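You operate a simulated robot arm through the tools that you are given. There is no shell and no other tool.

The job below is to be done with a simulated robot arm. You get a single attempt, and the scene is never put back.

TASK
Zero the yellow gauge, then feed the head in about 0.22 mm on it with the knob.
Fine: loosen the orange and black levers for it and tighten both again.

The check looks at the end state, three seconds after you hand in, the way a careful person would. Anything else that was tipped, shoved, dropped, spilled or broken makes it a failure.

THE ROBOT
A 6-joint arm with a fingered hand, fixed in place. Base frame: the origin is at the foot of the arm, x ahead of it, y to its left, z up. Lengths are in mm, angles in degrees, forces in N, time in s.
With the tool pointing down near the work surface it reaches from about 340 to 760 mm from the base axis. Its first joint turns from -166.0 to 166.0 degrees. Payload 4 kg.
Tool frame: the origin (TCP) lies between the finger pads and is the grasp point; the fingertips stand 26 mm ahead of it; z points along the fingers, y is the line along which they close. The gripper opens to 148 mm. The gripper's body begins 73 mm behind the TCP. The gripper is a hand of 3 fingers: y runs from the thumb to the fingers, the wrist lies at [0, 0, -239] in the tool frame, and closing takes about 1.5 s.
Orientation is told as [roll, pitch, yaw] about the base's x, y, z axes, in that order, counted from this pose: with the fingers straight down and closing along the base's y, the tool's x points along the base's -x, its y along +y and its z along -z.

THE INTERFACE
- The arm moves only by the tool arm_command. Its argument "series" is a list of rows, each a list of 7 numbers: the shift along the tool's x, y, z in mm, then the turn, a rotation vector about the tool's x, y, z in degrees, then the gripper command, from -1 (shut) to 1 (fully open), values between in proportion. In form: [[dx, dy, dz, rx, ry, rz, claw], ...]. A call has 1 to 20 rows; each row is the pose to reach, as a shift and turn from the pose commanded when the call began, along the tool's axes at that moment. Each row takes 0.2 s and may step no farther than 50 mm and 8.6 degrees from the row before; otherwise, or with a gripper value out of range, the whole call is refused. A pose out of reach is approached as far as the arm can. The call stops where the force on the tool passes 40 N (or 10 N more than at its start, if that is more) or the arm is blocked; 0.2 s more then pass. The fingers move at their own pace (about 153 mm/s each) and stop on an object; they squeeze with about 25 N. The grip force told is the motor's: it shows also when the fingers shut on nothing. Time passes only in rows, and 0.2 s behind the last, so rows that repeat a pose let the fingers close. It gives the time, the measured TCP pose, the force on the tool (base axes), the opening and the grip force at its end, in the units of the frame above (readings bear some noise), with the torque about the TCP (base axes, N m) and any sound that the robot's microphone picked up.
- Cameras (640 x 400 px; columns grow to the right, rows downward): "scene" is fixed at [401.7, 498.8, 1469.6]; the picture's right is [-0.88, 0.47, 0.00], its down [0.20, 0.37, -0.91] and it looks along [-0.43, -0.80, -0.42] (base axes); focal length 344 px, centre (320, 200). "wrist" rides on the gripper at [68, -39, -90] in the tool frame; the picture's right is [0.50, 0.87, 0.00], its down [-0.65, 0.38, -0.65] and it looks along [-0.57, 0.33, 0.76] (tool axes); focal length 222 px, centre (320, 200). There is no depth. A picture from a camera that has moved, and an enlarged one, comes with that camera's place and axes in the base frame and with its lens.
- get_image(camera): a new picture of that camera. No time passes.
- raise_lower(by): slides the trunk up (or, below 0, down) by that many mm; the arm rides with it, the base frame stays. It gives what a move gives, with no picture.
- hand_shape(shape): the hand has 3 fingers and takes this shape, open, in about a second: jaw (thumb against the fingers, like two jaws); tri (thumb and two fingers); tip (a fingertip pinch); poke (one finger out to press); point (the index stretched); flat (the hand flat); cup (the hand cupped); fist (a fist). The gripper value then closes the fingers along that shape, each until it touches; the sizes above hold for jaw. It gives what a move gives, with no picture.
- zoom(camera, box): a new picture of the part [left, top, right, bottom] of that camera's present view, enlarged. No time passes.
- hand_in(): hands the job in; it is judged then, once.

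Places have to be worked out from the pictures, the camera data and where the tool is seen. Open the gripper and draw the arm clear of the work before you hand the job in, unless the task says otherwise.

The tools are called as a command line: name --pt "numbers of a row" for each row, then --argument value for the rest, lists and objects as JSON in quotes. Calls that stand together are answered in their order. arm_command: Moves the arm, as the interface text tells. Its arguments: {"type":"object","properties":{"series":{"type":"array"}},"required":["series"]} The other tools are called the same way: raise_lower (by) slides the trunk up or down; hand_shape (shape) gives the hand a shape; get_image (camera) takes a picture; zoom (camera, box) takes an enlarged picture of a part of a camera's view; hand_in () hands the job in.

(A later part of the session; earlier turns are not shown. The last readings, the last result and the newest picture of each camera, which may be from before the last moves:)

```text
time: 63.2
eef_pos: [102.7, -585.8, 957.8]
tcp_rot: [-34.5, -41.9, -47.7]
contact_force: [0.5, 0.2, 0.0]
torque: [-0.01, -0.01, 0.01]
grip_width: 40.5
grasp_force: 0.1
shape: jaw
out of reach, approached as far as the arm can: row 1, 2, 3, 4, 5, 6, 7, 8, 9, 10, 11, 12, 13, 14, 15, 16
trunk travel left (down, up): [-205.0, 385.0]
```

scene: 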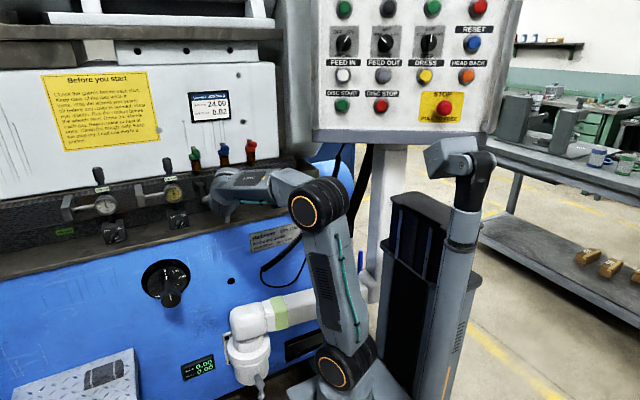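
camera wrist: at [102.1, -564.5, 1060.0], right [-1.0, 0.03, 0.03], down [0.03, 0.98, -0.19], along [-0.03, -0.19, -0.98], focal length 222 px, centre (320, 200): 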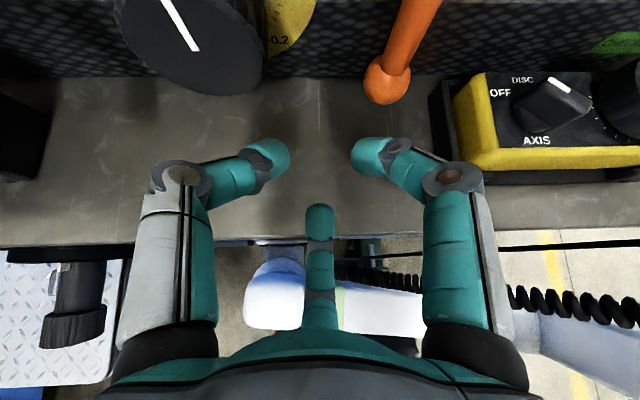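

Rolling didn't help, so it's a forearm-roll limit that depends on the angle between the hand's heading and the arm. I'll raise the trunk back 90 mm and approach the orange lever with the hand yawed ~15° instead; first I raise the trunk and roll the hand back so the camera is on top.

raise_lower --by 90

arm_command --pt "0 0 0 0 0 -8 -0.45" --pt "0 0 0 0 0 -16 -0.45" --pt "0 0 0 0 0 -24 -0.45" --pt "0 0 0 0 0 -32 -0.45" --pt "0 0 0 0 0 -40 -0.45" --pt "0 0 0 0 0 -48 -0.45" --pt "0 0 0 0 0 -56 -0.45" --pt "0 0 0 0 0 -64 -0.45" --pt "0 0 0 0 0 -72 -0.45" --pt "0 0 0 0 0 -80 -0.45" --pt "0 0 0 0 0 -88 -0.45" --pt "0 0 0 0 0 -96 -0.45" --pt "0 0 0 0 0 -104 -0.45" --pt "0 0 0 0 0 -112 -0.45" --pt "0 0 0 0 0 -120 -0.45" --pt "0 0 0 0 0 -120 -0.45"

get_image --camera "wrist"

```text
time: 64.5
eef_pos: [104.1, -586.1, 1048.2]
tcp_rot: [-34.4, -42.0, -47.6]
contact_force: [0.6, 0.2, -0.5]
torque: [-0.01, -0.02, -0.01]
grip_width: 40.6
grasp_force: 0.1
shape: jaw
trunk travel left (down, up): [-295.0, 295.0]
```

```text
time: 67.9
eef_pos: [103.6, -586.8, 1047.2]
tcp_rot: [-30.9, 44.4, 46.0]
contact_force: [0.1, 0.1, 0.0]
torque: [0.01, -0.02, 0.0]
grip_width: 40.5
grasp_force: 0.0
shape: jaw
trunk travel left (down, up): [-295.0, 295.0]
```

```text
taken
camera wrist: at [108.3, -562.9, 1164.8], right [-1.0, 0.04, 0.03], down [0.03, 0.98, -0.2], along [-0.04, -0.19, -0.98], focal length 222 px, centre (320, 200)
```

wrist: 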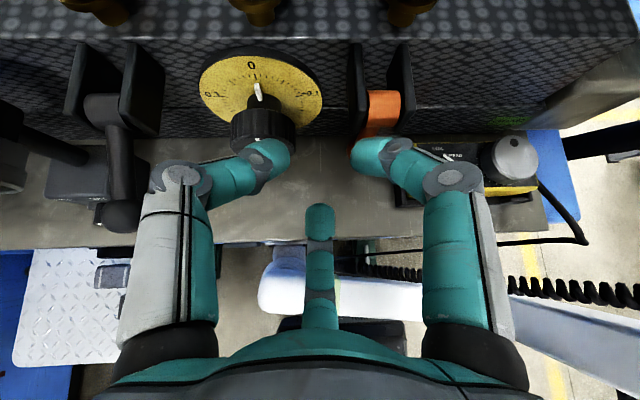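

Clean pose again. I now yaw the hand to heading −105°, tilt 40° down, and move to a 75 mm standoff from the orange ball.

arm_command --pt "-3.3 11.5 12.7 -2.2 0.6 2.4 -0.45" --pt "-6.5 23 25.3 -4.45 1.2 4.8 -0.45" --pt "-9.8 34.5 38 -6.7 1.8 7.2 -0.45" --pt "-13 46 50.6 -8.9 2.4 9.57 -0.45" --pt "-13 46 50.6 -8.9 2.4 9.57 -0.45"

get_image --camera "wrist"

zoom --camera "wrist" --box '[240, 60, 400, 220]'

```text
time: 69.1
eef_pos: [67.4, -603.2, 990.9]
tcp_rot: [-30.8, 41.5, 33.0]
contact_force: [-0.1, 0.4, -0.7]
torque: [0.01, -0.01, -0.01]
grip_width: 40.6
grasp_force: 0.0
shape: jaw
trunk travel left (down, up): [-295.0, 295.0]
```

```text
taken
camera wrist: at [72.2, -586.0, 1109.1], right [-0.97, 0.26, 0.0], down [0.26, 0.95, -0.16], along [-0.04, -0.15, -0.99], focal length 222 px, centre (320, 200)
```

wrist: 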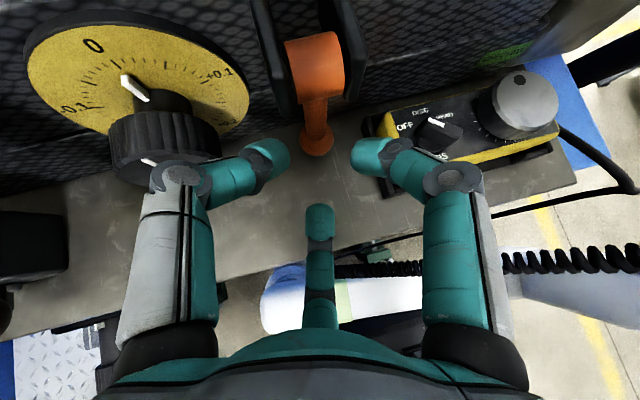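

```text
2.50 times, centred on (320, 140) of wrist
camera zoom: at [72.2, -586.0, 1109.1], right [-0.97, 0.26, 0.0], down [0.26, 0.95, -0.16], along [-0.04, -0.15, -0.99], focal length 555 px, centre (320, 350)
```

zoom: 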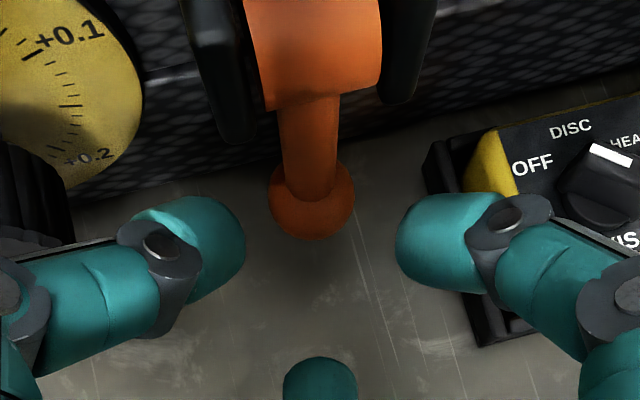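

Good view: the orange ball is ~73 mm ahead, 2.5 mm left of the axis. I advance 42 mm with that correction and re-measure.

arm_command --pt "-0.4 -0.7 10 0 0 0 -0.45" --pt "-0.8 -1.4 20 0 0 0 -0.45" --pt "-1.25 -2.2 30 0 0 0 -0.45" --pt "-1.25 -2.2 42 0 0 0 -0.45" --pt "-1.25 -2.2 42 0 0 0 -0.45"

get_image --camera "wrist"

zoom --camera "wrist" --box '[240, 80, 400, 240]'

```text
time: 70.3
eef_pos: [62.4, -634.0, 963.2]
tcp_rot: [-30.8, 41.5, 33.0]
contact_force: [0.8, -0.3, -0.8]
torque: [-0.02, 0.02, 0.01]
grip_width: 40.5
grasp_force: 0.0
shape: jaw
trunk travel left (down, up): [-295.0, 295.0]
```

```text
taken
camera wrist: at [67.1, -616.6, 1081.7], right [-0.97, 0.26, 0.0], down [0.26, 0.95, -0.16], along [-0.04, -0.15, -0.99], focal length 222 px, centre (320, 200)
```

wrist: 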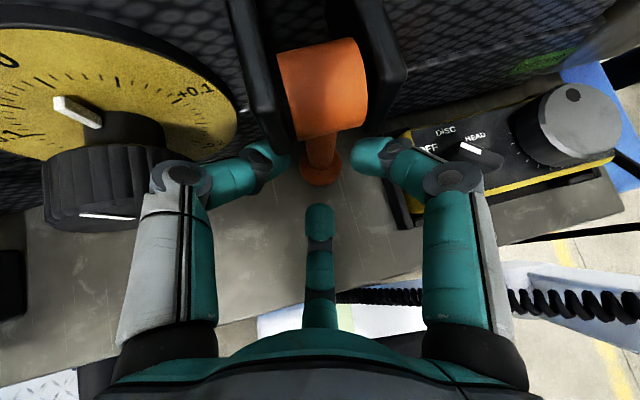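

```text
2.50 times, centred on (320, 160) of wrist
camera zoom: at [67.1, -616.6, 1081.7], right [-0.97, 0.26, 0.0], down [0.26, 0.95, -0.16], along [-0.04, -0.15, -0.99], focal length 555 px, centre (320, 300)
```

zoom: 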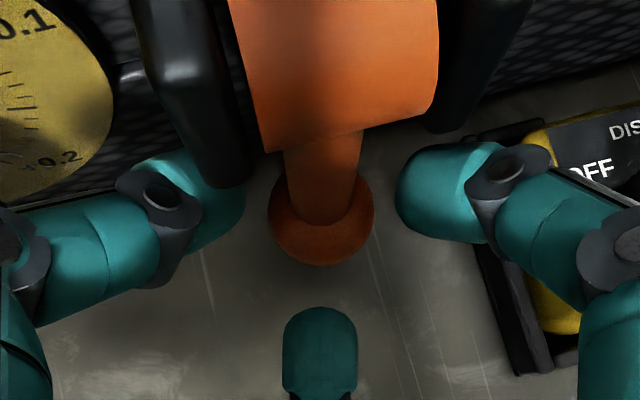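

The orange ball is ~32 mm ahead and nearly centred. I advance 19 mm more and close on it.

arm_command --pt "0.6 -0.4 7 0 0 0 -0.45" --pt "1.2 -0.7 13 0 0 0 -0.45" --pt "1.2 -0.7 19 0 0 0 -0.45" --pt "1.2 -0.7 19 0 0 0 -0.45"

arm_command --pt "0 0 0 0 0 0 -0.6" --pt "0 0 0 0 0 0 -0.8" --pt "0 0 0 0 0 0 -0.9" --pt "0 0 0 0 0 0 -0.9" --pt "0 0 0 0 0 0 -0.9"

get_image --camera "wrist"

```text
time: 71.3
eef_pos: [57.4, -650.4, 953.1]
tcp_rot: [-30.7, 41.5, 33.1]
contact_force: [-0.1, 0.8, 0.3]
torque: [-0.01, -0.01, -0.02]
grip_width: 40.4
grasp_force: 0.0
shape: jaw
trunk travel left (down, up): [-295.0, 295.0]
```

```text
time: 72.5
eef_pos: [56.4, -649.2, 952.7]
tcp_rot: [-30.7, 41.5, 33.2]
contact_force: [0.0, -0.8, -4.2]
torque: [0.08, -0.03, 0.01]
grip_width: 19.2
grasp_force: 25.0
shape: jaw
trunk travel left (down, up): [-295.0, 295.0]
```

```text
taken
camera wrist: at [62.3, -632.7, 1070.7], right [-0.97, 0.26, 0.0], down [0.26, 0.95, -0.16], along [-0.04, -0.15, -0.99], focal length 222 px, centre (320, 200)
```

wrist: 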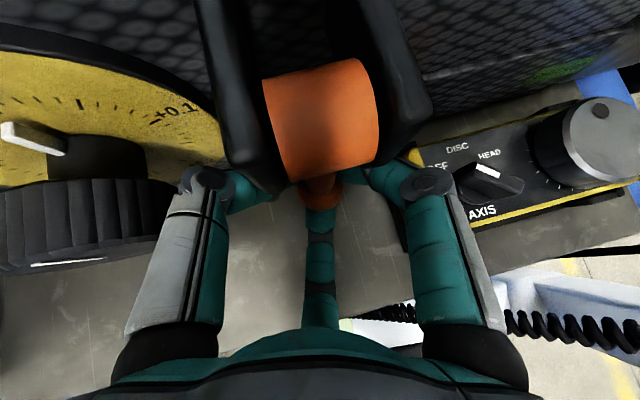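

The orange ball is held (25 N, 19 mm). I swing it outward along the arc, first 30°.

arm_command --pt "-3.2 4.2 -5.9 0 0 0 -0.9" --pt "-6.23 8.66 -13.15 0 0 0 -0.9" --pt "-7.87 11.49 -18.7 0 0 0 -0.9" --pt "-9.04 13.98 -24.5 0 0 0 -0.9" --pt "-9.87 16.26 -30.5 0 0 0 -0.9" --pt "-10.27 18.23 -36.7 0 0 0 -0.9" --pt "-10.27 18.23 -36.7 0 0 0 -0.9"

```text
time: 74.1
eef_pos: [57.6, -608.1, 961.1]
tcp_rot: [-30.6, 41.4, 33.3]
contact_force: [0.9, 1.7, -19.3]
torque: [0.87, -0.12, -0.06]
grip_width: 19.4
grasp_force: 25.4
shape: jaw
trunk travel left (down, up): [-295.0, 295.0]
```

Force is moderate (~19 N). I continue the arc to about 50°.

arm_command --pt "-0.94 2.4 -6.13 0 0 0 -0.9" --pt "-0.41 3.65 -12.55 0 0 0 -0.9" --pt "0.51 4.58 -19 0 0 0 -0.9" --pt "1.96 5.06 -25.4 0 0 0 -0.9" --pt "1.96 5.06 -25.4 0 0 0 -0.9"

get_image --camera "wrist"

```text
time: 75.3
eef_pos: [57.2, -587.5, 977.4]
tcp_rot: [-30.6, 41.4, 33.1]
contact_force: [0.9, 5.2, -15.7]
torque: [0.87, -0.08, -0.15]
grip_width: 19.8
grasp_force: 25.1
shape: jaw
trunk travel left (down, up): [-295.0, 295.0]
```

```text
taken
camera wrist: at [63.2, -569.7, 1095.3], right [-0.97, 0.26, 0.0], down [0.26, 0.95, -0.16], along [-0.04, -0.15, -0.99], focal length 222 px, centre (320, 200)
```

wrist: 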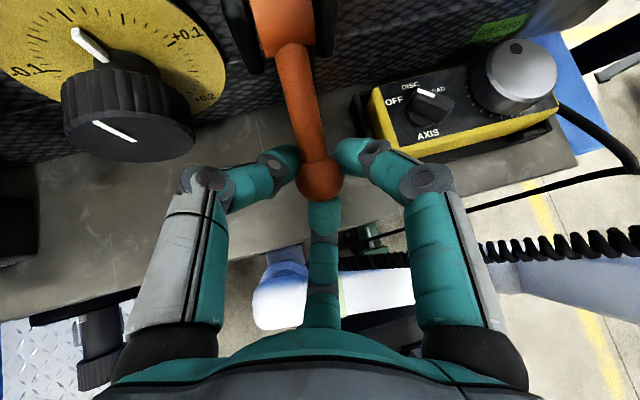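

Still well caged. I continue to ~70°.

arm_command --pt "1.82 0.15 -6.3 0 0 0 -0.9" --pt "4.06 -0.08 -12.57 0 0 0 -0.9" --pt "6.68 -0.69 -18.5 0 0 0 -0.9" --pt "9.7 -1.69 -24.3 0 0 0 -0.9" --pt "9.7 -1.69 -24.3 0 0 0 -0.9"

get_image --camera "wrist"

```text
time: 76.5
eef_pos: [58.1, -575.0, 999.9]
tcp_rot: [-30.7, 41.5, 33.1]
contact_force: [3.1, 9.8, -16.2]
torque: [0.87, -0.06, -0.06]
grip_width: 19.3
grasp_force: 25.2
shape: jaw
trunk travel left (down, up): [-295.0, 295.0]
```

```text
taken
camera wrist: at [63.3, -557.6, 1118.2], right [-0.97, 0.26, 0.0], down [0.26, 0.95, -0.16], along [-0.04, -0.15, -0.99], focal length 222 px, centre (320, 200)
```

wrist: 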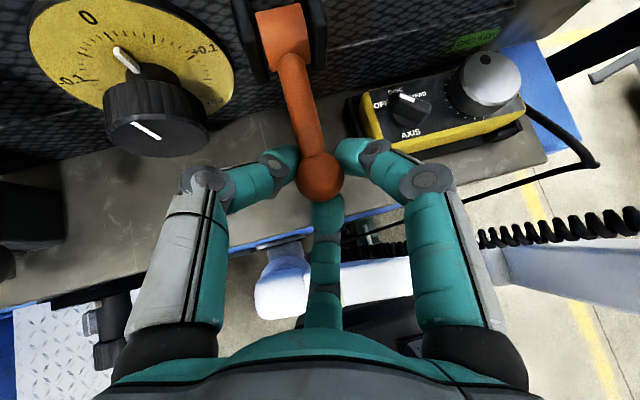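

Caged and following. I push on toward the stop (~80–85°), letting the force limit tell me when it is reached.

arm_command --pt "3.36 -1.34 -5.53 0 0 0 -0.9" --pt "6.99 -2.99 -10.76 0 0 0 -0.9" --pt "10.98 -5.05 -15.5 0 0 0 -0.9" --pt "10.98 -5.05 -15.5 0 0 0 -0.9"

get_image --camera "wrist"

```text
time: 77.5
eef_pos: [59.4, -569.4, 1022.7]
tcp_rot: [-31.1, 41.6, 32.9]
contact_force: [8.0, 12.2, -1.2]
torque: [0.24, -0.26, 0.1]
grip_width: 14.6
grasp_force: 25.2
shape: jaw
trunk travel left (down, up): [-295.0, 295.0]
```

```text
taken
camera wrist: at [64.8, -551.0, 1139.9], right [-0.97, 0.26, 0.0], down [0.25, 0.95, -0.16], along [-0.04, -0.16, -0.99], focal length 222 px, centre (320, 200)
```

wrist: 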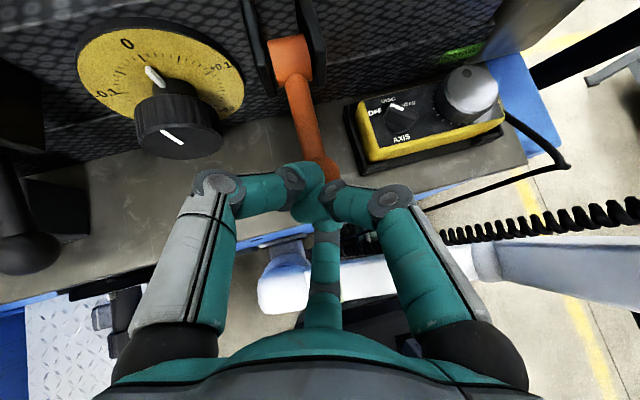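

The fingertips have slid off over the ball, consistent with the lever reaching its stop. I open and back off, then check where the orange lever is.

arm_command --pt "0 0 0 0 0 0 -0.6" --pt "0 0 0 0 0 0 -0.3" --pt "0 0 -5 0 0 0 -0.3" --pt "2 0 -20 0 0 0 -0.3" --pt "4 0 -35 0 0 0 -0.3" --pt "4 0 -45 0 0 0 -0.3" --pt "4 0 -45 0 0 0 -0.3"

get_image --camera "wrist"

zoom --camera "scene" --box '[140, 130, 290, 250]'

```text
time: 79.1
eef_pos: [62.9, -539.4, 1051.8]
tcp_rot: [-30.8, 41.5, 33.1]
contact_force: [-0.1, 0.0, 0.3]
torque: [-0.02, 0.0, 0.0]
grip_width: 51.6
grasp_force: 0.2
shape: jaw
trunk travel left (down, up): [-295.0, 295.0]
```

```text
taken
camera wrist: at [68.4, -521.2, 1169.1], right [-0.97, 0.26, 0.0], down [0.26, 0.95, -0.16], along [-0.04, -0.15, -0.99], focal length 222 px, centre (320, 200)
```

wrist: 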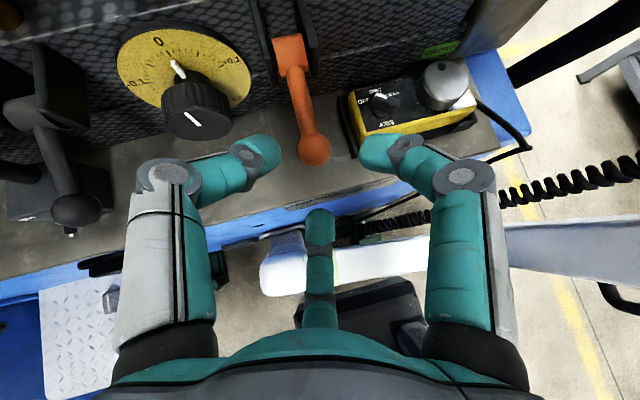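

```text
3.33 times, centred on (215, 190) of scene
camera zoom: at [401.7, 498.8, 1469.6], right [-0.88, 0.47, 0.0], down [0.2, 0.37, -0.91], along [-0.43, -0.8, -0.42], focal length 1148 px, centre (670, 233)
```

zoom: 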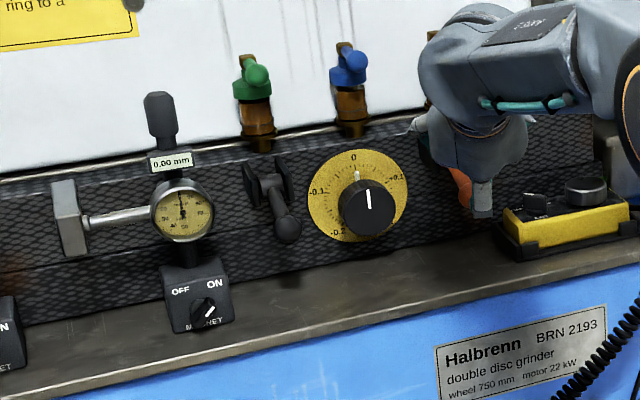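

Both levers are out at their stops (orange ball now ≈ [56, -586, 1003]). I level the hand and move in front of the feed knob to read its scale and measure it.

arm_command --pt "-15 -9 0 5.4 4.5 -0.9 -0.3" --pt "-30 -18 3 10.8 9.1 -1.7 -0.2" --pt "-45 -27 8 16.2 13.6 -2.6 -0.1" --pt "-60 -36 13 21.5 18.1 -3.5 0.05" --pt "-75 -45 16 26.9 22.7 -4.3 0.05" --pt "-90.4 -53.4 19 32.3 27.2 -5.2 0.05" --pt "-90.4 -53.4 19 32.3 27.2 -5.2 0.05"

get_image --camera "wrist"

zoom --camera "wrist" --box '[240, 40, 400, 200]'

```text
time: 80.7
eef_pos: [158.0, -544.6, 999.4]
tcp_rot: [-89.9, 59.9, 0.1]
contact_force: [-0.1, 0.0, 0.0]
torque: [0.02, 0.02, -0.01]
grip_width: 77.7
grasp_force: 0.0
shape: jaw
trunk travel left (down, up): [-295.0, 295.0]
```

```text
taken
camera wrist: at [157.9, -455.2, 1077.8], right [-1.0, 0.0, 0.0], down [0.0, 0.65, -0.76], along [0.0, -0.76, -0.65], focal length 222 px, centre (320, 200)
```

wrist: 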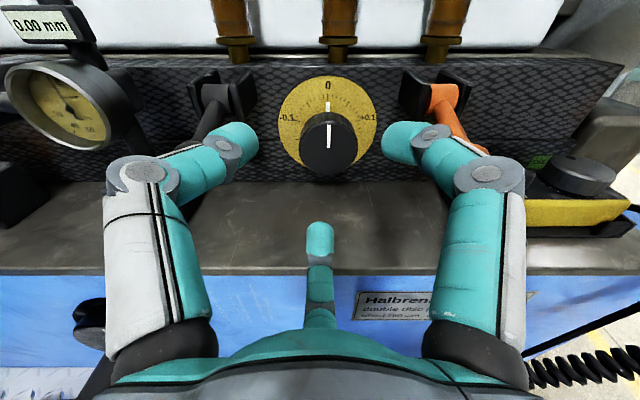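

```text
2.50 times, centred on (320, 120) of wrist
camera zoom: at [157.9, -455.2, 1077.8], right [-1.0, 0.0, 0.0], down [0.0, 0.65, -0.76], along [0.0, -0.76, -0.65], focal length 555 px, centre (320, 400)
```

zoom: 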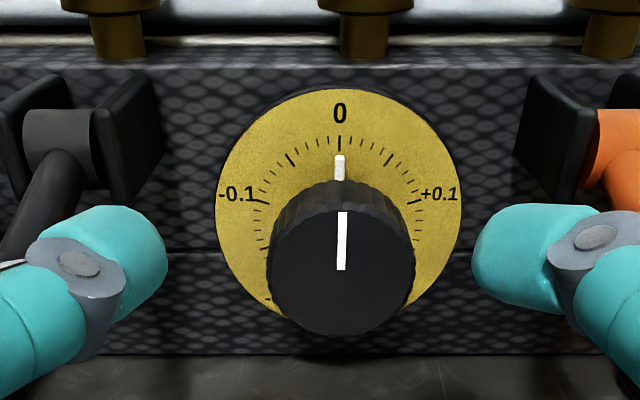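

The dial runs ±0.1 at about ±75°, no in/out legend. Knob front centre ≈ [149, -657, 973], radius ≈ 29. To keep fingers away from the raised levers I'll work with the thumb near the top (roll −27°…+27°), so I roll the hand and centre it in front of the knob.

arm_command --pt "-4 4.5 0 0 0 7 0.05" --pt "-8 9 5 0 0 14 0.05" --pt "-12 13.5 12 0 0 21 0.05" --pt "-15.5 17.5 20 0 0 28 0.05" --pt "-18.2 21.3 30 0 0 33 0.05" --pt "-18.2 21.3 30 0 0 33 0.05"

get_image --camera "wrist"

zoom --camera "wrist" --box '[240, 60, 400, 220]'

zoom --camera "scene" --box '[140, 130, 290, 250]'

```text
time: 82.1
eef_pos: [148.3, -576.0, 973.6]
tcp_rot: [-89.9, 26.8, 0.0]
contact_force: [-0.4, 0.2, -0.6]
torque: [0.03, -0.01, 0.02]
grip_width: 77.2
grasp_force: 0.0
shape: jaw
trunk travel left (down, up): [-295.0, 295.0]
```

```text
taken
camera wrist: at [105.4, -485.2, 1039.2], right [-0.84, 0.0, -0.55], down [0.41, 0.65, -0.63], along [0.36, -0.76, -0.55], focal length 222 px, centre (320, 200)
```

wrist: 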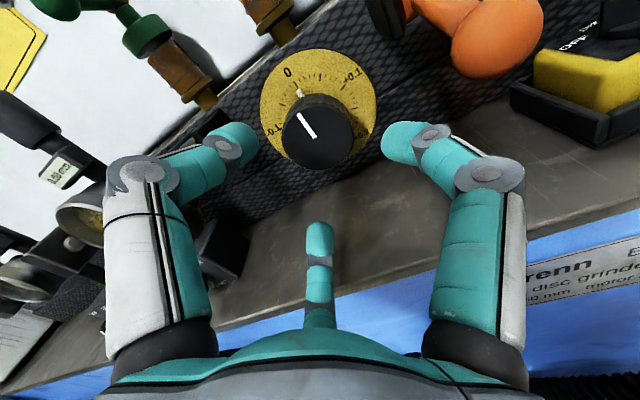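

```text
2.50 times, centred on (320, 140) of wrist
camera zoom: at [105.4, -485.2, 1039.2], right [-0.84, 0.0, -0.55], down [0.41, 0.65, -0.63], along [0.36, -0.76, -0.55], focal length 555 px, centre (320, 350)
```

zoom: 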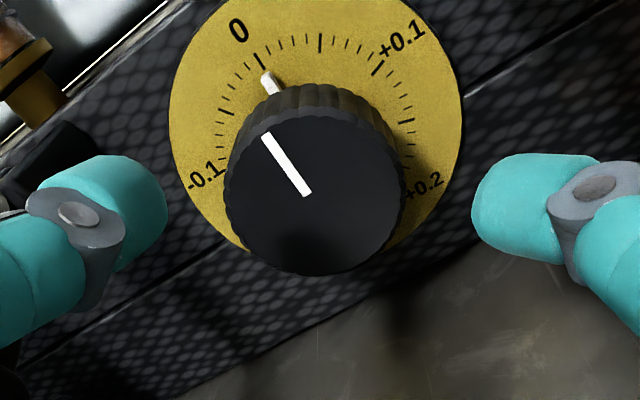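

```text
3.33 times, centred on (215, 190) of scene
camera zoom: at [401.7, 498.8, 1469.6], right [-0.88, 0.47, 0.0], down [0.2, 0.37, -0.91], along [-0.43, -0.8, -0.42], focal length 1148 px, centre (670, 233)
```

zoom: 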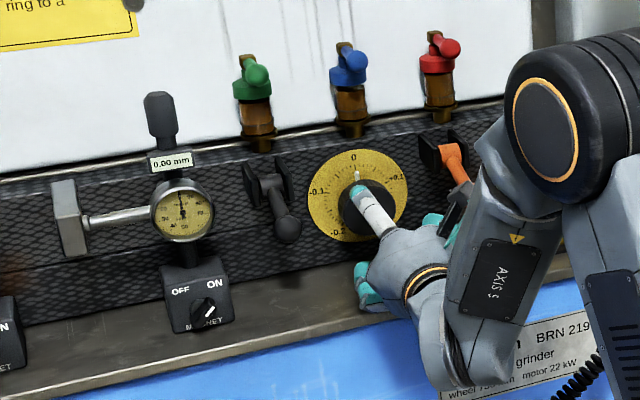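

Knob centre refined to ≈ [149.7, ~-647, 976]. I nudge the axis up 2 mm and advance 35 mm for another look.

arm_command --pt "0 -1.3 12 0 0 0 0.05" --pt "0 -2.5 24 0 0 0 0.05" --pt "0 -2.5 35 0 0 0 0.05" --pt "0 -2.5 35 0 0 0 0.05"

get_image --camera "wrist"

zoom --camera "wrist" --box '[240, 80, 400, 240]'

```text
time: 83.1
eef_pos: [149.7, -609.8, 974.7]
tcp_rot: [-89.9, 27.0, 0.0]
contact_force: [-0.2, 0.7, -0.9]
torque: [0.02, 0.0, -0.03]
grip_width: 77.4
grasp_force: 0.0
shape: jaw
trunk travel left (down, up): [-295.0, 295.0]
```

```text
taken
camera wrist: at [107.0, -519.7, 1040.9], right [-0.84, 0.0, -0.55], down [0.41, 0.65, -0.63], along [0.36, -0.76, -0.55], focal length 222 px, centre (320, 200)
```

wrist: 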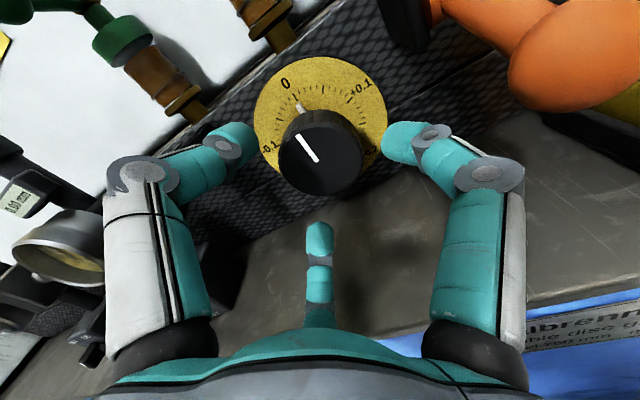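

```text
2.50 times, centred on (320, 160) of wrist
camera zoom: at [107.0, -519.7, 1040.9], right [-0.84, 0.0, -0.55], down [0.41, 0.65, -0.63], along [0.36, -0.76, -0.55], focal length 555 px, centre (320, 300)
```

zoom: 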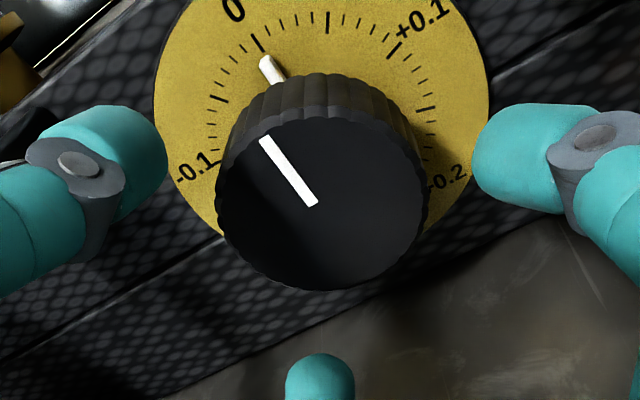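

Knob front is ~35 mm ahead and on axis. I advance 27 mm so the fingertips are around its rim, then close on it.

arm_command --pt "0 0 9 0 0 0 0.05" --pt "0 0 18 0 0 0 0.05" --pt "0 0 27 0 0 0 0.05" --pt "0 0 27 0 0 0 -0.1" --pt "0 0 27 0 0 0 -0.3" --pt "0 0 27 0 0 0 -0.5" --pt "0 0 27 0 0 0 -0.5" --pt "0 0 27 0 0 0 -0.5"

get_image --camera "wrist"

zoom --camera "scene" --box '[150, 160, 200, 210]'

```text
time: 84.9
eef_pos: [149.6, -636.6, 975.1]
tcp_rot: [-89.9, 26.9, 0.0]
contact_force: [0.3, -3.7, 0.0]
torque: [-0.02, 0.0, 0.0]
grip_width: 50.5
grasp_force: 25.0
shape: jaw
trunk travel left (down, up): [-295.0, 295.0]
```

```text
taken
camera wrist: at [107.0, -547.5, 1040.9], right [-0.84, 0.0, -0.55], down [0.41, 0.65, -0.63], along [0.36, -0.76, -0.55], focal length 222 px, centre (320, 200)
```

wrist: 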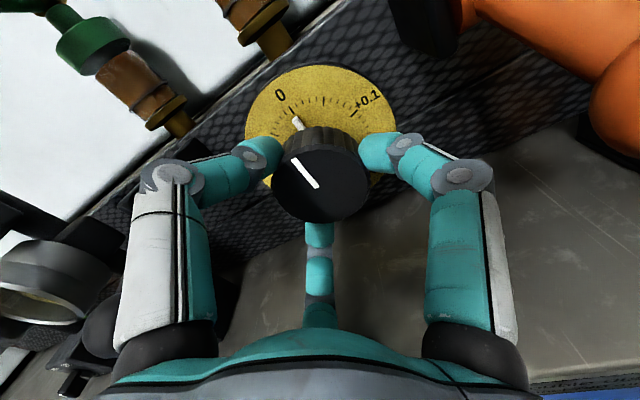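

```text
8.00 times, centred on (175, 185) of scene
camera zoom: at [401.7, 498.8, 1469.6], right [-0.88, 0.47, 0.0], down [0.2, 0.37, -0.91], along [-0.43, -0.8, -0.42], focal length 2756 px, centre (1480, 320)
```

zoom: 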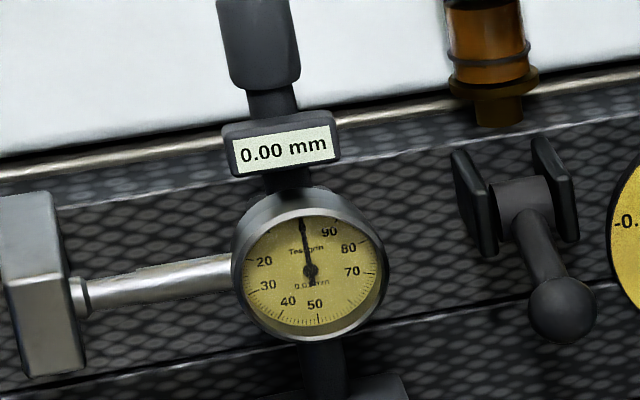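

The knob is gripped evenly and the gauge is readable in the scene view at 0.00. I turn it clockwise (toward +) by 21° and read the gauge.

arm_command --pt "0 0 0 0 0 7 -0.5" --pt "0 0 0 0 0 14 -0.5" --pt "0 0 0 0 0 21 -0.5" --pt "0 0 0 0 0 21 -0.5"

zoom --camera "scene" --box '[150, 160, 200, 210]'

zoom --camera "wrist" --box '[240, 60, 400, 220]'

```text
time: 85.6
eef_pos: [156.1, -640.6, 984.3]
tcp_rot: [-87.7, 9.9, -1.3]
contact_force: [-18.1, 22.2, -14.7]
torque: [0.47, 0.04, -0.65]
grip_width: 51.3
grasp_force: 24.8
shape: jaw
out of reach, approached as far as the arm can: row 2, 3
trunk travel left (down, up): [-295.0, 295.0]
stopped in row 3: the force on the tool passed its limit at 49 N (the readings are from after the stop); the commanded pose is now the measured one
```

```text
8.00 times, centred on (175, 185) of scene
camera zoom: at [401.7, 498.8, 1469.6], right [-0.88, 0.47, 0.0], down [0.2, 0.37, -0.91], along [-0.43, -0.8, -0.42], focal length 2756 px, centre (1480, 320)
```

zoom: 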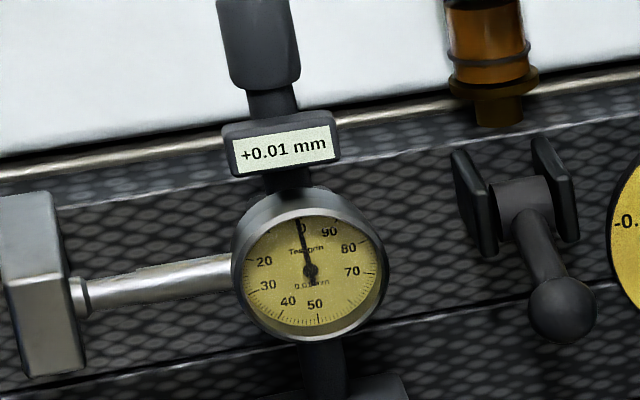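

```text
2.50 times, centred on (320, 140) of wrist
camera zoom: at [99.7, -551.3, 1036.7], right [-0.64, 0.05, -0.77], down [0.6, 0.66, -0.46], along [0.48, -0.75, -0.45], focal length 555 px, centre (320, 350)
```

zoom: 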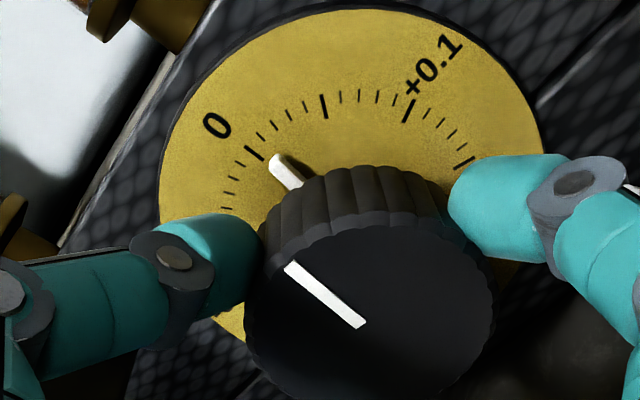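

Clockwise gives a + reading (+0.01), so clockwise/+ is feeding in. But the wrist hit a roll limit and dragged sideways; I open at once and back off, then I'll use a roll range 120° lower.

arm_command --pt "0 0 0 0 0 0 -0.2" --pt "0 0 0 0 0 0 0.05" --pt "0 0 0 0 0 0 0.05" --pt "0 0 -10 0 0 0 0.05" --pt "0 0 -28 0 0 0 0.05" --pt "0 0 -50 0 0 0 0.05" --pt "0 0 -50 0 0 0 0.05"

zoom --camera "scene" --box '[150, 160, 200, 210]'

```text
time: 87.2
eef_pos: [163.0, -592.8, 990.2]
tcp_rot: [-87.9, 10.3, -1.1]
contact_force: [0.4, 0.4, 0.3]
torque: [0.01, -0.01, 0.02]
grip_width: 77.8
grasp_force: 0.1
shape: jaw
out of reach, approached as far as the arm can: row 6, 7
trunk travel left (down, up): [-295.0, 295.0]
```

```text
8.00 times, centred on (175, 185) of scene
camera zoom: at [401.7, 498.8, 1469.6], right [-0.88, 0.47, 0.0], down [0.2, 0.37, -0.91], along [-0.43, -0.8, -0.42], focal length 2756 px, centre (1480, 320)
```

zoom: 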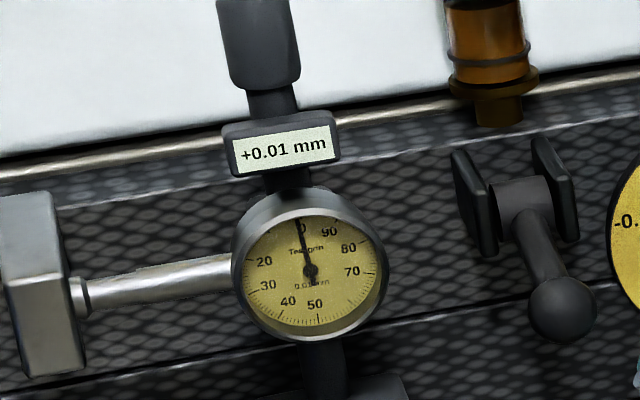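

Gauge reads +0.01 and all is still in order. I straighten the hand and re-centre in front of the knob, then roll it −137°.

arm_command --pt "4 6 2 1 -0.5 -7 0.05" --pt "8 11 4 2 -1 -14 0.05" --pt "10.8 16.1 6 2.46 -1.3 -21 0.05" --pt "10.8 16.1 6 2.46 -1.3 -21 0.05"

```text
time: 88.2
eef_pos: [150.5, -597.6, 979.0]
tcp_rot: [-90.1, 31.1, 0.8]
contact_force: [0.3, -0.1, 0.3]
torque: [0.04, 0.01, -0.01]
grip_width: 77.5
grasp_force: 0.0
shape: jaw
trunk travel left (down, up): [-295.0, 295.0]
```

Aligned. I pull back a bit more to clear the raised levers and roll the hand to −147°.

arm_command --pt "0 0 -12 0 0 -2 0.05" --pt "0 0 -22 0 0 -6 0.05" --pt "0 0 -22 0 0 -14 0.05" --pt "0 0 -22 0 0 -22 0.05" --pt "0 0 -22 0 0 -30 0.05" --pt "0 0 -22 0 0 -38 0.05" --pt "0 0 -22 0 0 -46 0.05" --pt "0 0 -22 0 0 -54 0.05" --pt "0 0 -22 0 0 -62 0.05" --pt "0 0 -22 0 0 -70 0.05" --pt "0 0 -22 0 0 -78 0.05" --pt "0 0 -22 0 0 -86 0.05" --pt "0 0 -22 0 0 -94 0.05" --pt "0 0 -22 0 0 -102 0.05" --pt "0 0 -22 0 0 -109 0.05" --pt "0 0 -22 0 0 -116 0.05" --pt "0 0 -22 0 0 -116 0.05"

get_image --camera "wrist"

zoom --camera "wrist" --box '[240, 60, 400, 220]'

get_image --camera "scene"

```text
time: 91.8
eef_pos: [150.1, -576.1, 977.4]
tcp_rot: [90.1, 32.9, -179.2]
contact_force: [0.6, 0.0, 0.5]
torque: [0.05, 0.0, -0.01]
grip_width: 77.5
grasp_force: 0.1
shape: jaw
trunk travel left (down, up): [-295.0, 295.0]
```

```text
taken
camera wrist: at [227.5, -486.3, 981.9], right [-0.05, 0.0, 1.0], down [-0.77, 0.64, -0.04], along [-0.64, -0.77, -0.03], focal length 222 px, centre (320, 200)
```

wrist: 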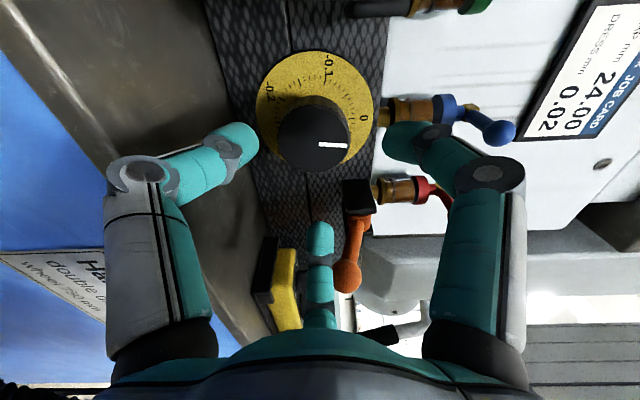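

```text
2.50 times, centred on (320, 140) of wrist
camera zoom: at [227.5, -486.3, 981.9], right [-0.05, 0.0, 1.0], down [-0.77, 0.64, -0.04], along [-0.64, -0.77, -0.03], focal length 555 px, centre (320, 350)
```

zoom: 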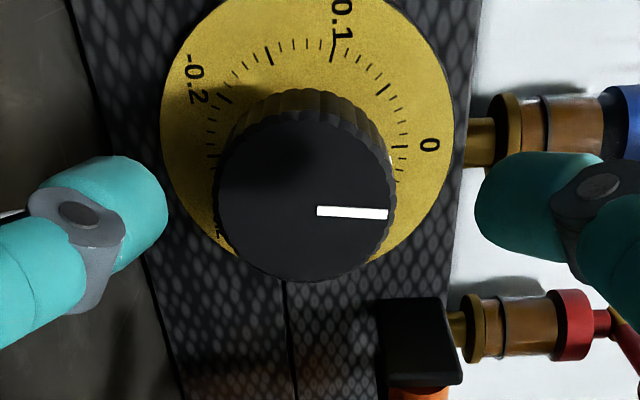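

```text
taken
```

scene: 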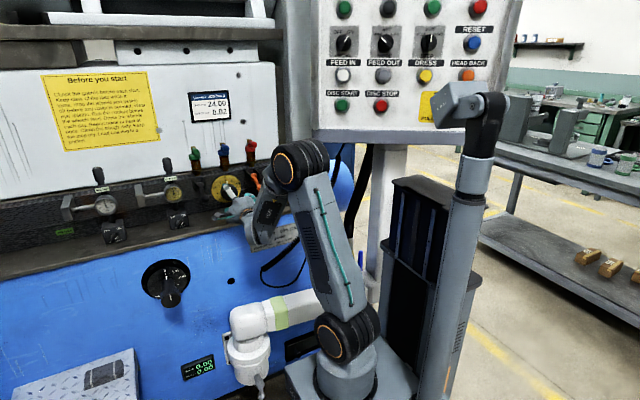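

I'm rolled to −147° with full reach; the knob centre is ~3 mm below my axis. I correct that, advance onto the knob and grip it.

arm_command --pt "-0.9 -0.9 10 -0.2 -0.35 0 0.05" --pt "-1.8 -1.8 22 -0.46 -0.71 0 0.05" --pt "-1.8 -1.8 34 -0.46 -0.71 0 0.05" --pt "-1.8 -1.8 46 -0.46 -0.71 0 0.05" --pt "-1.8 -1.8 60 -0.46 -0.71 0 0.05" --pt "-1.8 -1.8 60 -0.46 -0.71 0 0.05"

zoom --camera "wrist" --box '[220, 80, 420, 240]'

```text
time: 93.2
eef_pos: [149.4, -636.6, 976.1]
tcp_rot: [90.1, 32.9, -180.1]
contact_force: [0.8, 0.1, -0.1]
torque: [-0.03, -0.01, 0.0]
grip_width: 77.7
grasp_force: 0.1
shape: jaw
trunk travel left (down, up): [-295.0, 295.0]
```

```text
2.50 times, centred on (320, 160) of wrist
camera zoom: at [228.0, -547.4, 980.7], right [-0.05, 0.0, 1.0], down [-0.76, 0.65, -0.04], along [-0.65, -0.76, -0.03], focal length 555 px, centre (320, 300)
```

zoom: 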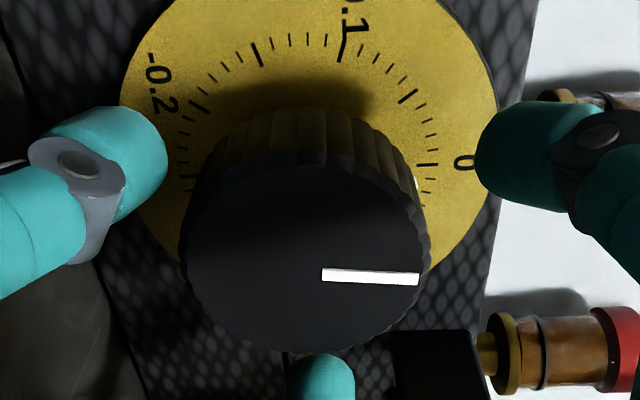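

The knob centre is still ~2–3 mm lower than my axis; I correct and close on it.

arm_command --pt "-0.36 -2.4 0 0 0 0 0.05" --pt "-0.36 -2.4 0 0 0 0 -0.1" --pt "-0.36 -2.4 0 0 0 0 -0.3" --pt "-0.36 -2.4 0 0 0 0 -0.5" --pt "-0.36 -2.4 0 0 0 0 -0.5" --pt "-0.36 -2.4 0 0 0 0 -0.5"

zoom --camera "scene" --box '[150, 160, 200, 210]'

```text
time: 94.6
eef_pos: [151.2, -636.8, 975.1]
tcp_rot: [90.0, 33.0, -180.0]
contact_force: [0.7, -2.6, 0.2]
torque: [-0.02, 0.02, 0.03]
grip_width: 51.0
grasp_force: 24.6
shape: jaw
trunk travel left (down, up): [-295.0, 295.0]
```

```text
8.00 times, centred on (175, 185) of scene
camera zoom: at [401.7, 498.8, 1469.6], right [-0.88, 0.47, 0.0], down [0.2, 0.37, -0.91], along [-0.43, -0.8, -0.42], focal length 2756 px, centre (1480, 320)
```

zoom: 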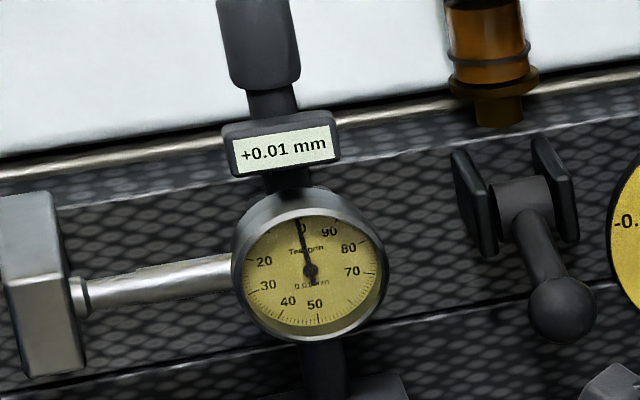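

Even grip, no side load. I turn clockwise 28° and read the gauge.

arm_command --pt "0 0 0 0 0 7 -0.5" --pt "0 0 0 0 0 14 -0.5" --pt "0 0 0 0 0 21 -0.5" --pt "0 0 0 0 0 28 -0.5" --pt "0 0 0 0 0 28 -0.5"

zoom --camera "scene" --box '[150, 160, 200, 210]'

```text
time: 95.8
eef_pos: [150.4, -637.5, 975.4]
tcp_rot: [90.1, 61.1, -179.8]
contact_force: [-2.4, -3.3, 3.2]
torque: [-0.03, 0.02, -0.01]
grip_width: 50.5
grasp_force: 24.5
shape: jaw
trunk travel left (down, up): [-295.0, 295.0]
```

```text
8.00 times, centred on (175, 185) of scene
camera zoom: at [401.7, 498.8, 1469.6], right [-0.88, 0.47, 0.0], down [0.2, 0.37, -0.91], along [-0.43, -0.8, -0.42], focal length 2756 px, centre (1480, 320)
```

zoom: 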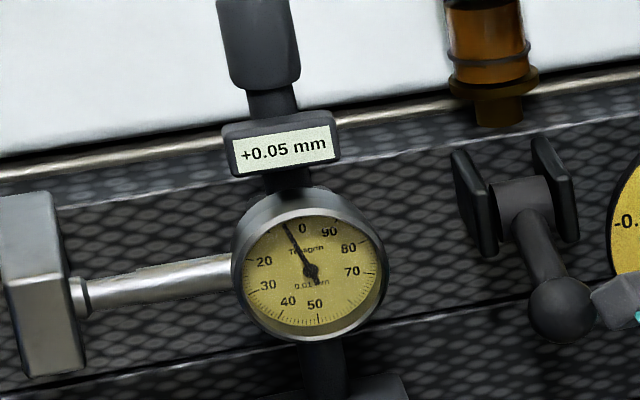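

+0.05 after 28°, matching the dial's scale (0.1 per ~75°). I turn another 26°.

arm_command --pt "0 0 0 0 0 6.5 -0.5" --pt "0 0 0 0 0 13 -0.5" --pt "0 0 0 0 0 19.5 -0.5" --pt "0 0 0 0 0 26 -0.5" --pt "0 0 0 0 0 26 -0.5"

zoom --camera "scene" --box '[150, 160, 230, 220]'

get_image --camera "wrist"

```text
time: 97.0
eef_pos: [152.0, -636.7, 973.2]
tcp_rot: [92.2, 87.1, -177.9]
contact_force: [-5.1, -3.5, 6.6]
torque: [-0.14, 0.02, -0.07]
grip_width: 50.4
grasp_force: 25.1
shape: jaw
trunk travel left (down, up): [-295.0, 295.0]
```

```text
6.67 times, centred on (190, 190) of scene
camera zoom: at [401.7, 498.8, 1469.6], right [-0.88, 0.47, 0.0], down [0.2, 0.37, -0.91], along [-0.43, -0.8, -0.42], focal length 2296 px, centre (1187, 267)
```

zoom: 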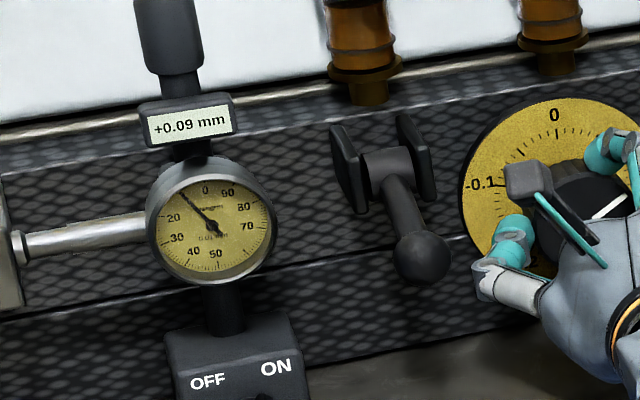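

```text
taken
camera wrist: at [193.9, -546.9, 1039.6], right [-0.84, 0.0, 0.54], down [-0.41, 0.65, -0.64], along [-0.36, -0.76, -0.55], focal length 222 px, centre (320, 200)
```

wrist: 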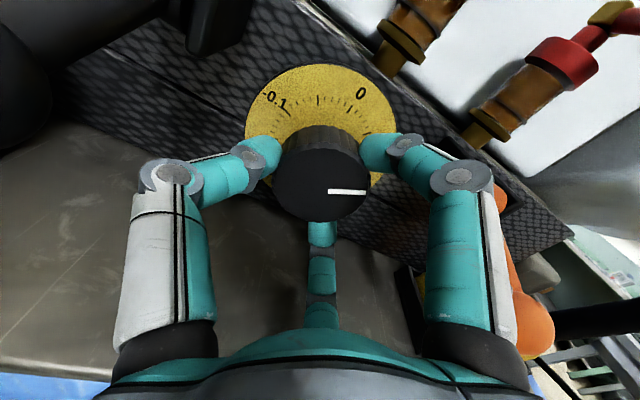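

+0.09 now. I release, roll back 54° and regrip for the next bite.

arm_command --pt "0 0 0 0 0 0 -0.25" --pt "0 0 0 0 0 0 -0.05" --pt "0 0 0 0 0 0 -0.05" --pt "0 0 0 0 0 -8 -0.05" --pt "0 0 0 0 0 -16 -0.05" --pt "0 0 0 0 0 -24 -0.05" --pt "0 0 0 0 0 -32 -0.05" --pt "0 0 0 0 0 -40 -0.05" --pt "0 0 0 0 0 -48 -0.05" --pt "0 0 0 0 0 -54 -0.05" --pt "0 0 0 0 0 -54 -0.05" --pt "0 0 0 0 0 -54 -0.2" --pt "0 0 0 0 0 -54 -0.4" --pt "0 0 0 0 0 -54 -0.5" --pt "0 0 0 0 0 -54 -0.5" --pt "0 0 0 0 0 -54 -0.5"

zoom --camera "scene" --box '[150, 160, 230, 220]'

```text
time: 100.4
eef_pos: [150.9, -636.5, 973.1]
tcp_rot: [90.1, 33.0, -180.0]
contact_force: [0.2, -3.4, -1.5]
torque: [0.01, 0.04, 0.05]
grip_width: 50.1
grasp_force: 25.0
shape: jaw
trunk travel left (down, up): [-295.0, 295.0]
```

```text
6.67 times, centred on (190, 190) of scene
camera zoom: at [401.7, 498.8, 1469.6], right [-0.88, 0.47, 0.0], down [0.2, 0.37, -0.91], along [-0.43, -0.8, -0.42], focal length 2296 px, centre (1187, 267)
```

zoom: 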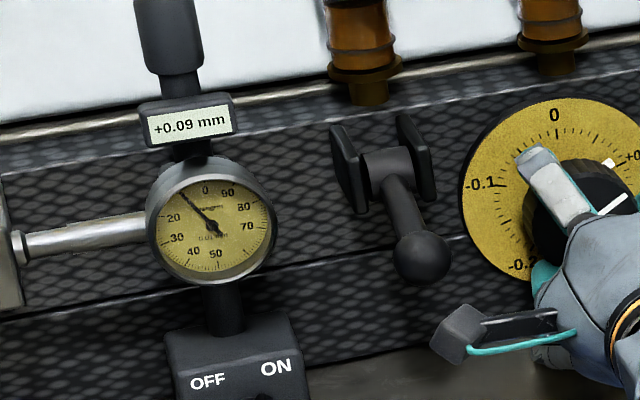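

Regripped, still +0.09. I turn another 54° clockwise.

arm_command --pt "0 0 0 0 0 7 -0.5" --pt "0 0 0 0 0 14 -0.5" --pt "0 0 0 0 0 21 -0.5" --pt "0 0 0 0 0 28 -0.5" --pt "0 0 0 0 0 35 -0.5" --pt "0 0 0 0 0 42 -0.5" --pt "0 0 0 0 0 48 -0.5" --pt "0 0 0 0 0 54 -0.5" --pt "0 0 0 0 0 54 -0.5"

zoom --camera "scene" --box '[150, 160, 230, 220]'

```text
time: 102.4
eef_pos: [152.5, -637.6, 973.9]
tcp_rot: [91.7, 87.1, -178.3]
contact_force: [-1.8, -7.0, 4.5]
torque: [-0.08, 0.02, -0.03]
grip_width: 49.6
grasp_force: 24.9
shape: jaw
trunk travel left (down, up): [-295.0, 295.0]
```

```text
6.67 times, centred on (190, 190) of scene
camera zoom: at [401.7, 498.8, 1469.6], right [-0.88, 0.47, 0.0], down [0.2, 0.37, -0.91], along [-0.43, -0.8, -0.42], focal length 2296 px, centre (1187, 267)
```

zoom: 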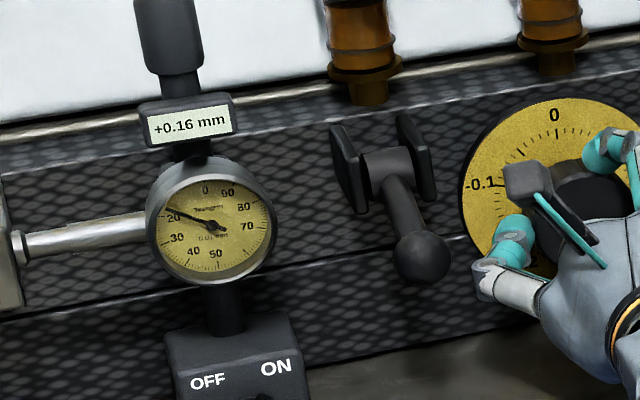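

+0.16; about 0.06 (≈45°) to go. I regrip once more.

arm_command --pt "0 0 0 0 0 0 -0.25" --pt "0 0 0 0 0 0 -0.05" --pt "0 0 0 0 0 0 -0.05" --pt "0 0 0 0 0 -8 -0.05" --pt "0 0 0 0 0 -16 -0.05" --pt "0 0 0 0 0 -24 -0.05" --pt "0 0 0 0 0 -32 -0.05" --pt "0 0 0 0 0 -40 -0.05" --pt "0 0 0 0 0 -48 -0.05" --pt "0 0 0 0 0 -54 -0.05" --pt "0 0 0 0 0 -54 -0.05" --pt "0 0 0 0 0 -54 -0.2" --pt "0 0 0 0 0 -54 -0.4" --pt "0 0 0 0 0 -54 -0.5" --pt "0 0 0 0 0 -54 -0.5" --pt "0 0 0 0 0 -54 -0.5"

arm_command --pt "0 0 0 0 0 7 -0.5" --pt "0 0 0 0 0 14 -0.5" --pt "0 0 0 0 0 21 -0.5" --pt "0 0 0 0 0 28 -0.5" --pt "0 0 0 0 0 35 -0.5" --pt "0 0 0 0 0 41 -0.5" --pt "0 0 0 0 0 41 -0.5"

zoom --camera "scene" --box '[150, 160, 230, 220]'

```text
time: 105.8
eef_pos: [151.5, -636.7, 973.1]
tcp_rot: [90.1, 33.1, -180.0]
contact_force: [-0.7, -2.1, 0.0]
torque: [0.08, -0.03, 0.02]
grip_width: 50.3
grasp_force: 25.1
shape: jaw
trunk travel left (down, up): [-295.0, 295.0]
```

```text
time: 107.4
eef_pos: [153.0, -636.6, 973.8]
tcp_rot: [90.5, 74.1, -179.5]
contact_force: [-2.7, -2.9, 4.6]
torque: [-0.09, 0.02, -0.04]
grip_width: 49.7
grasp_force: 24.7
shape: jaw
trunk travel left (down, up): [-295.0, 295.0]
```

```text
6.67 times, centred on (190, 190) of scene
camera zoom: at [401.7, 498.8, 1469.6], right [-0.88, 0.47, 0.0], down [0.2, 0.37, -0.91], along [-0.43, -0.8, -0.42], focal length 2296 px, centre (1187, 267)
```

zoom: 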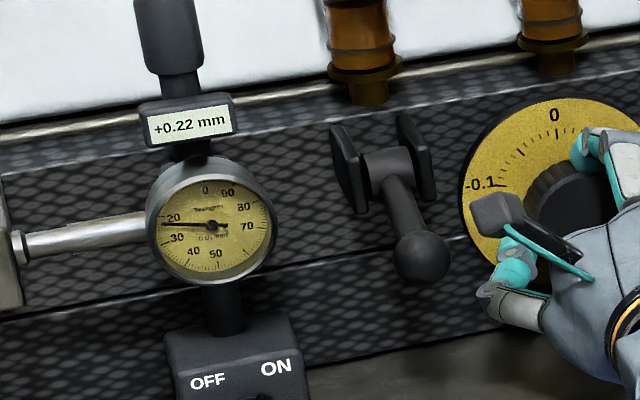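

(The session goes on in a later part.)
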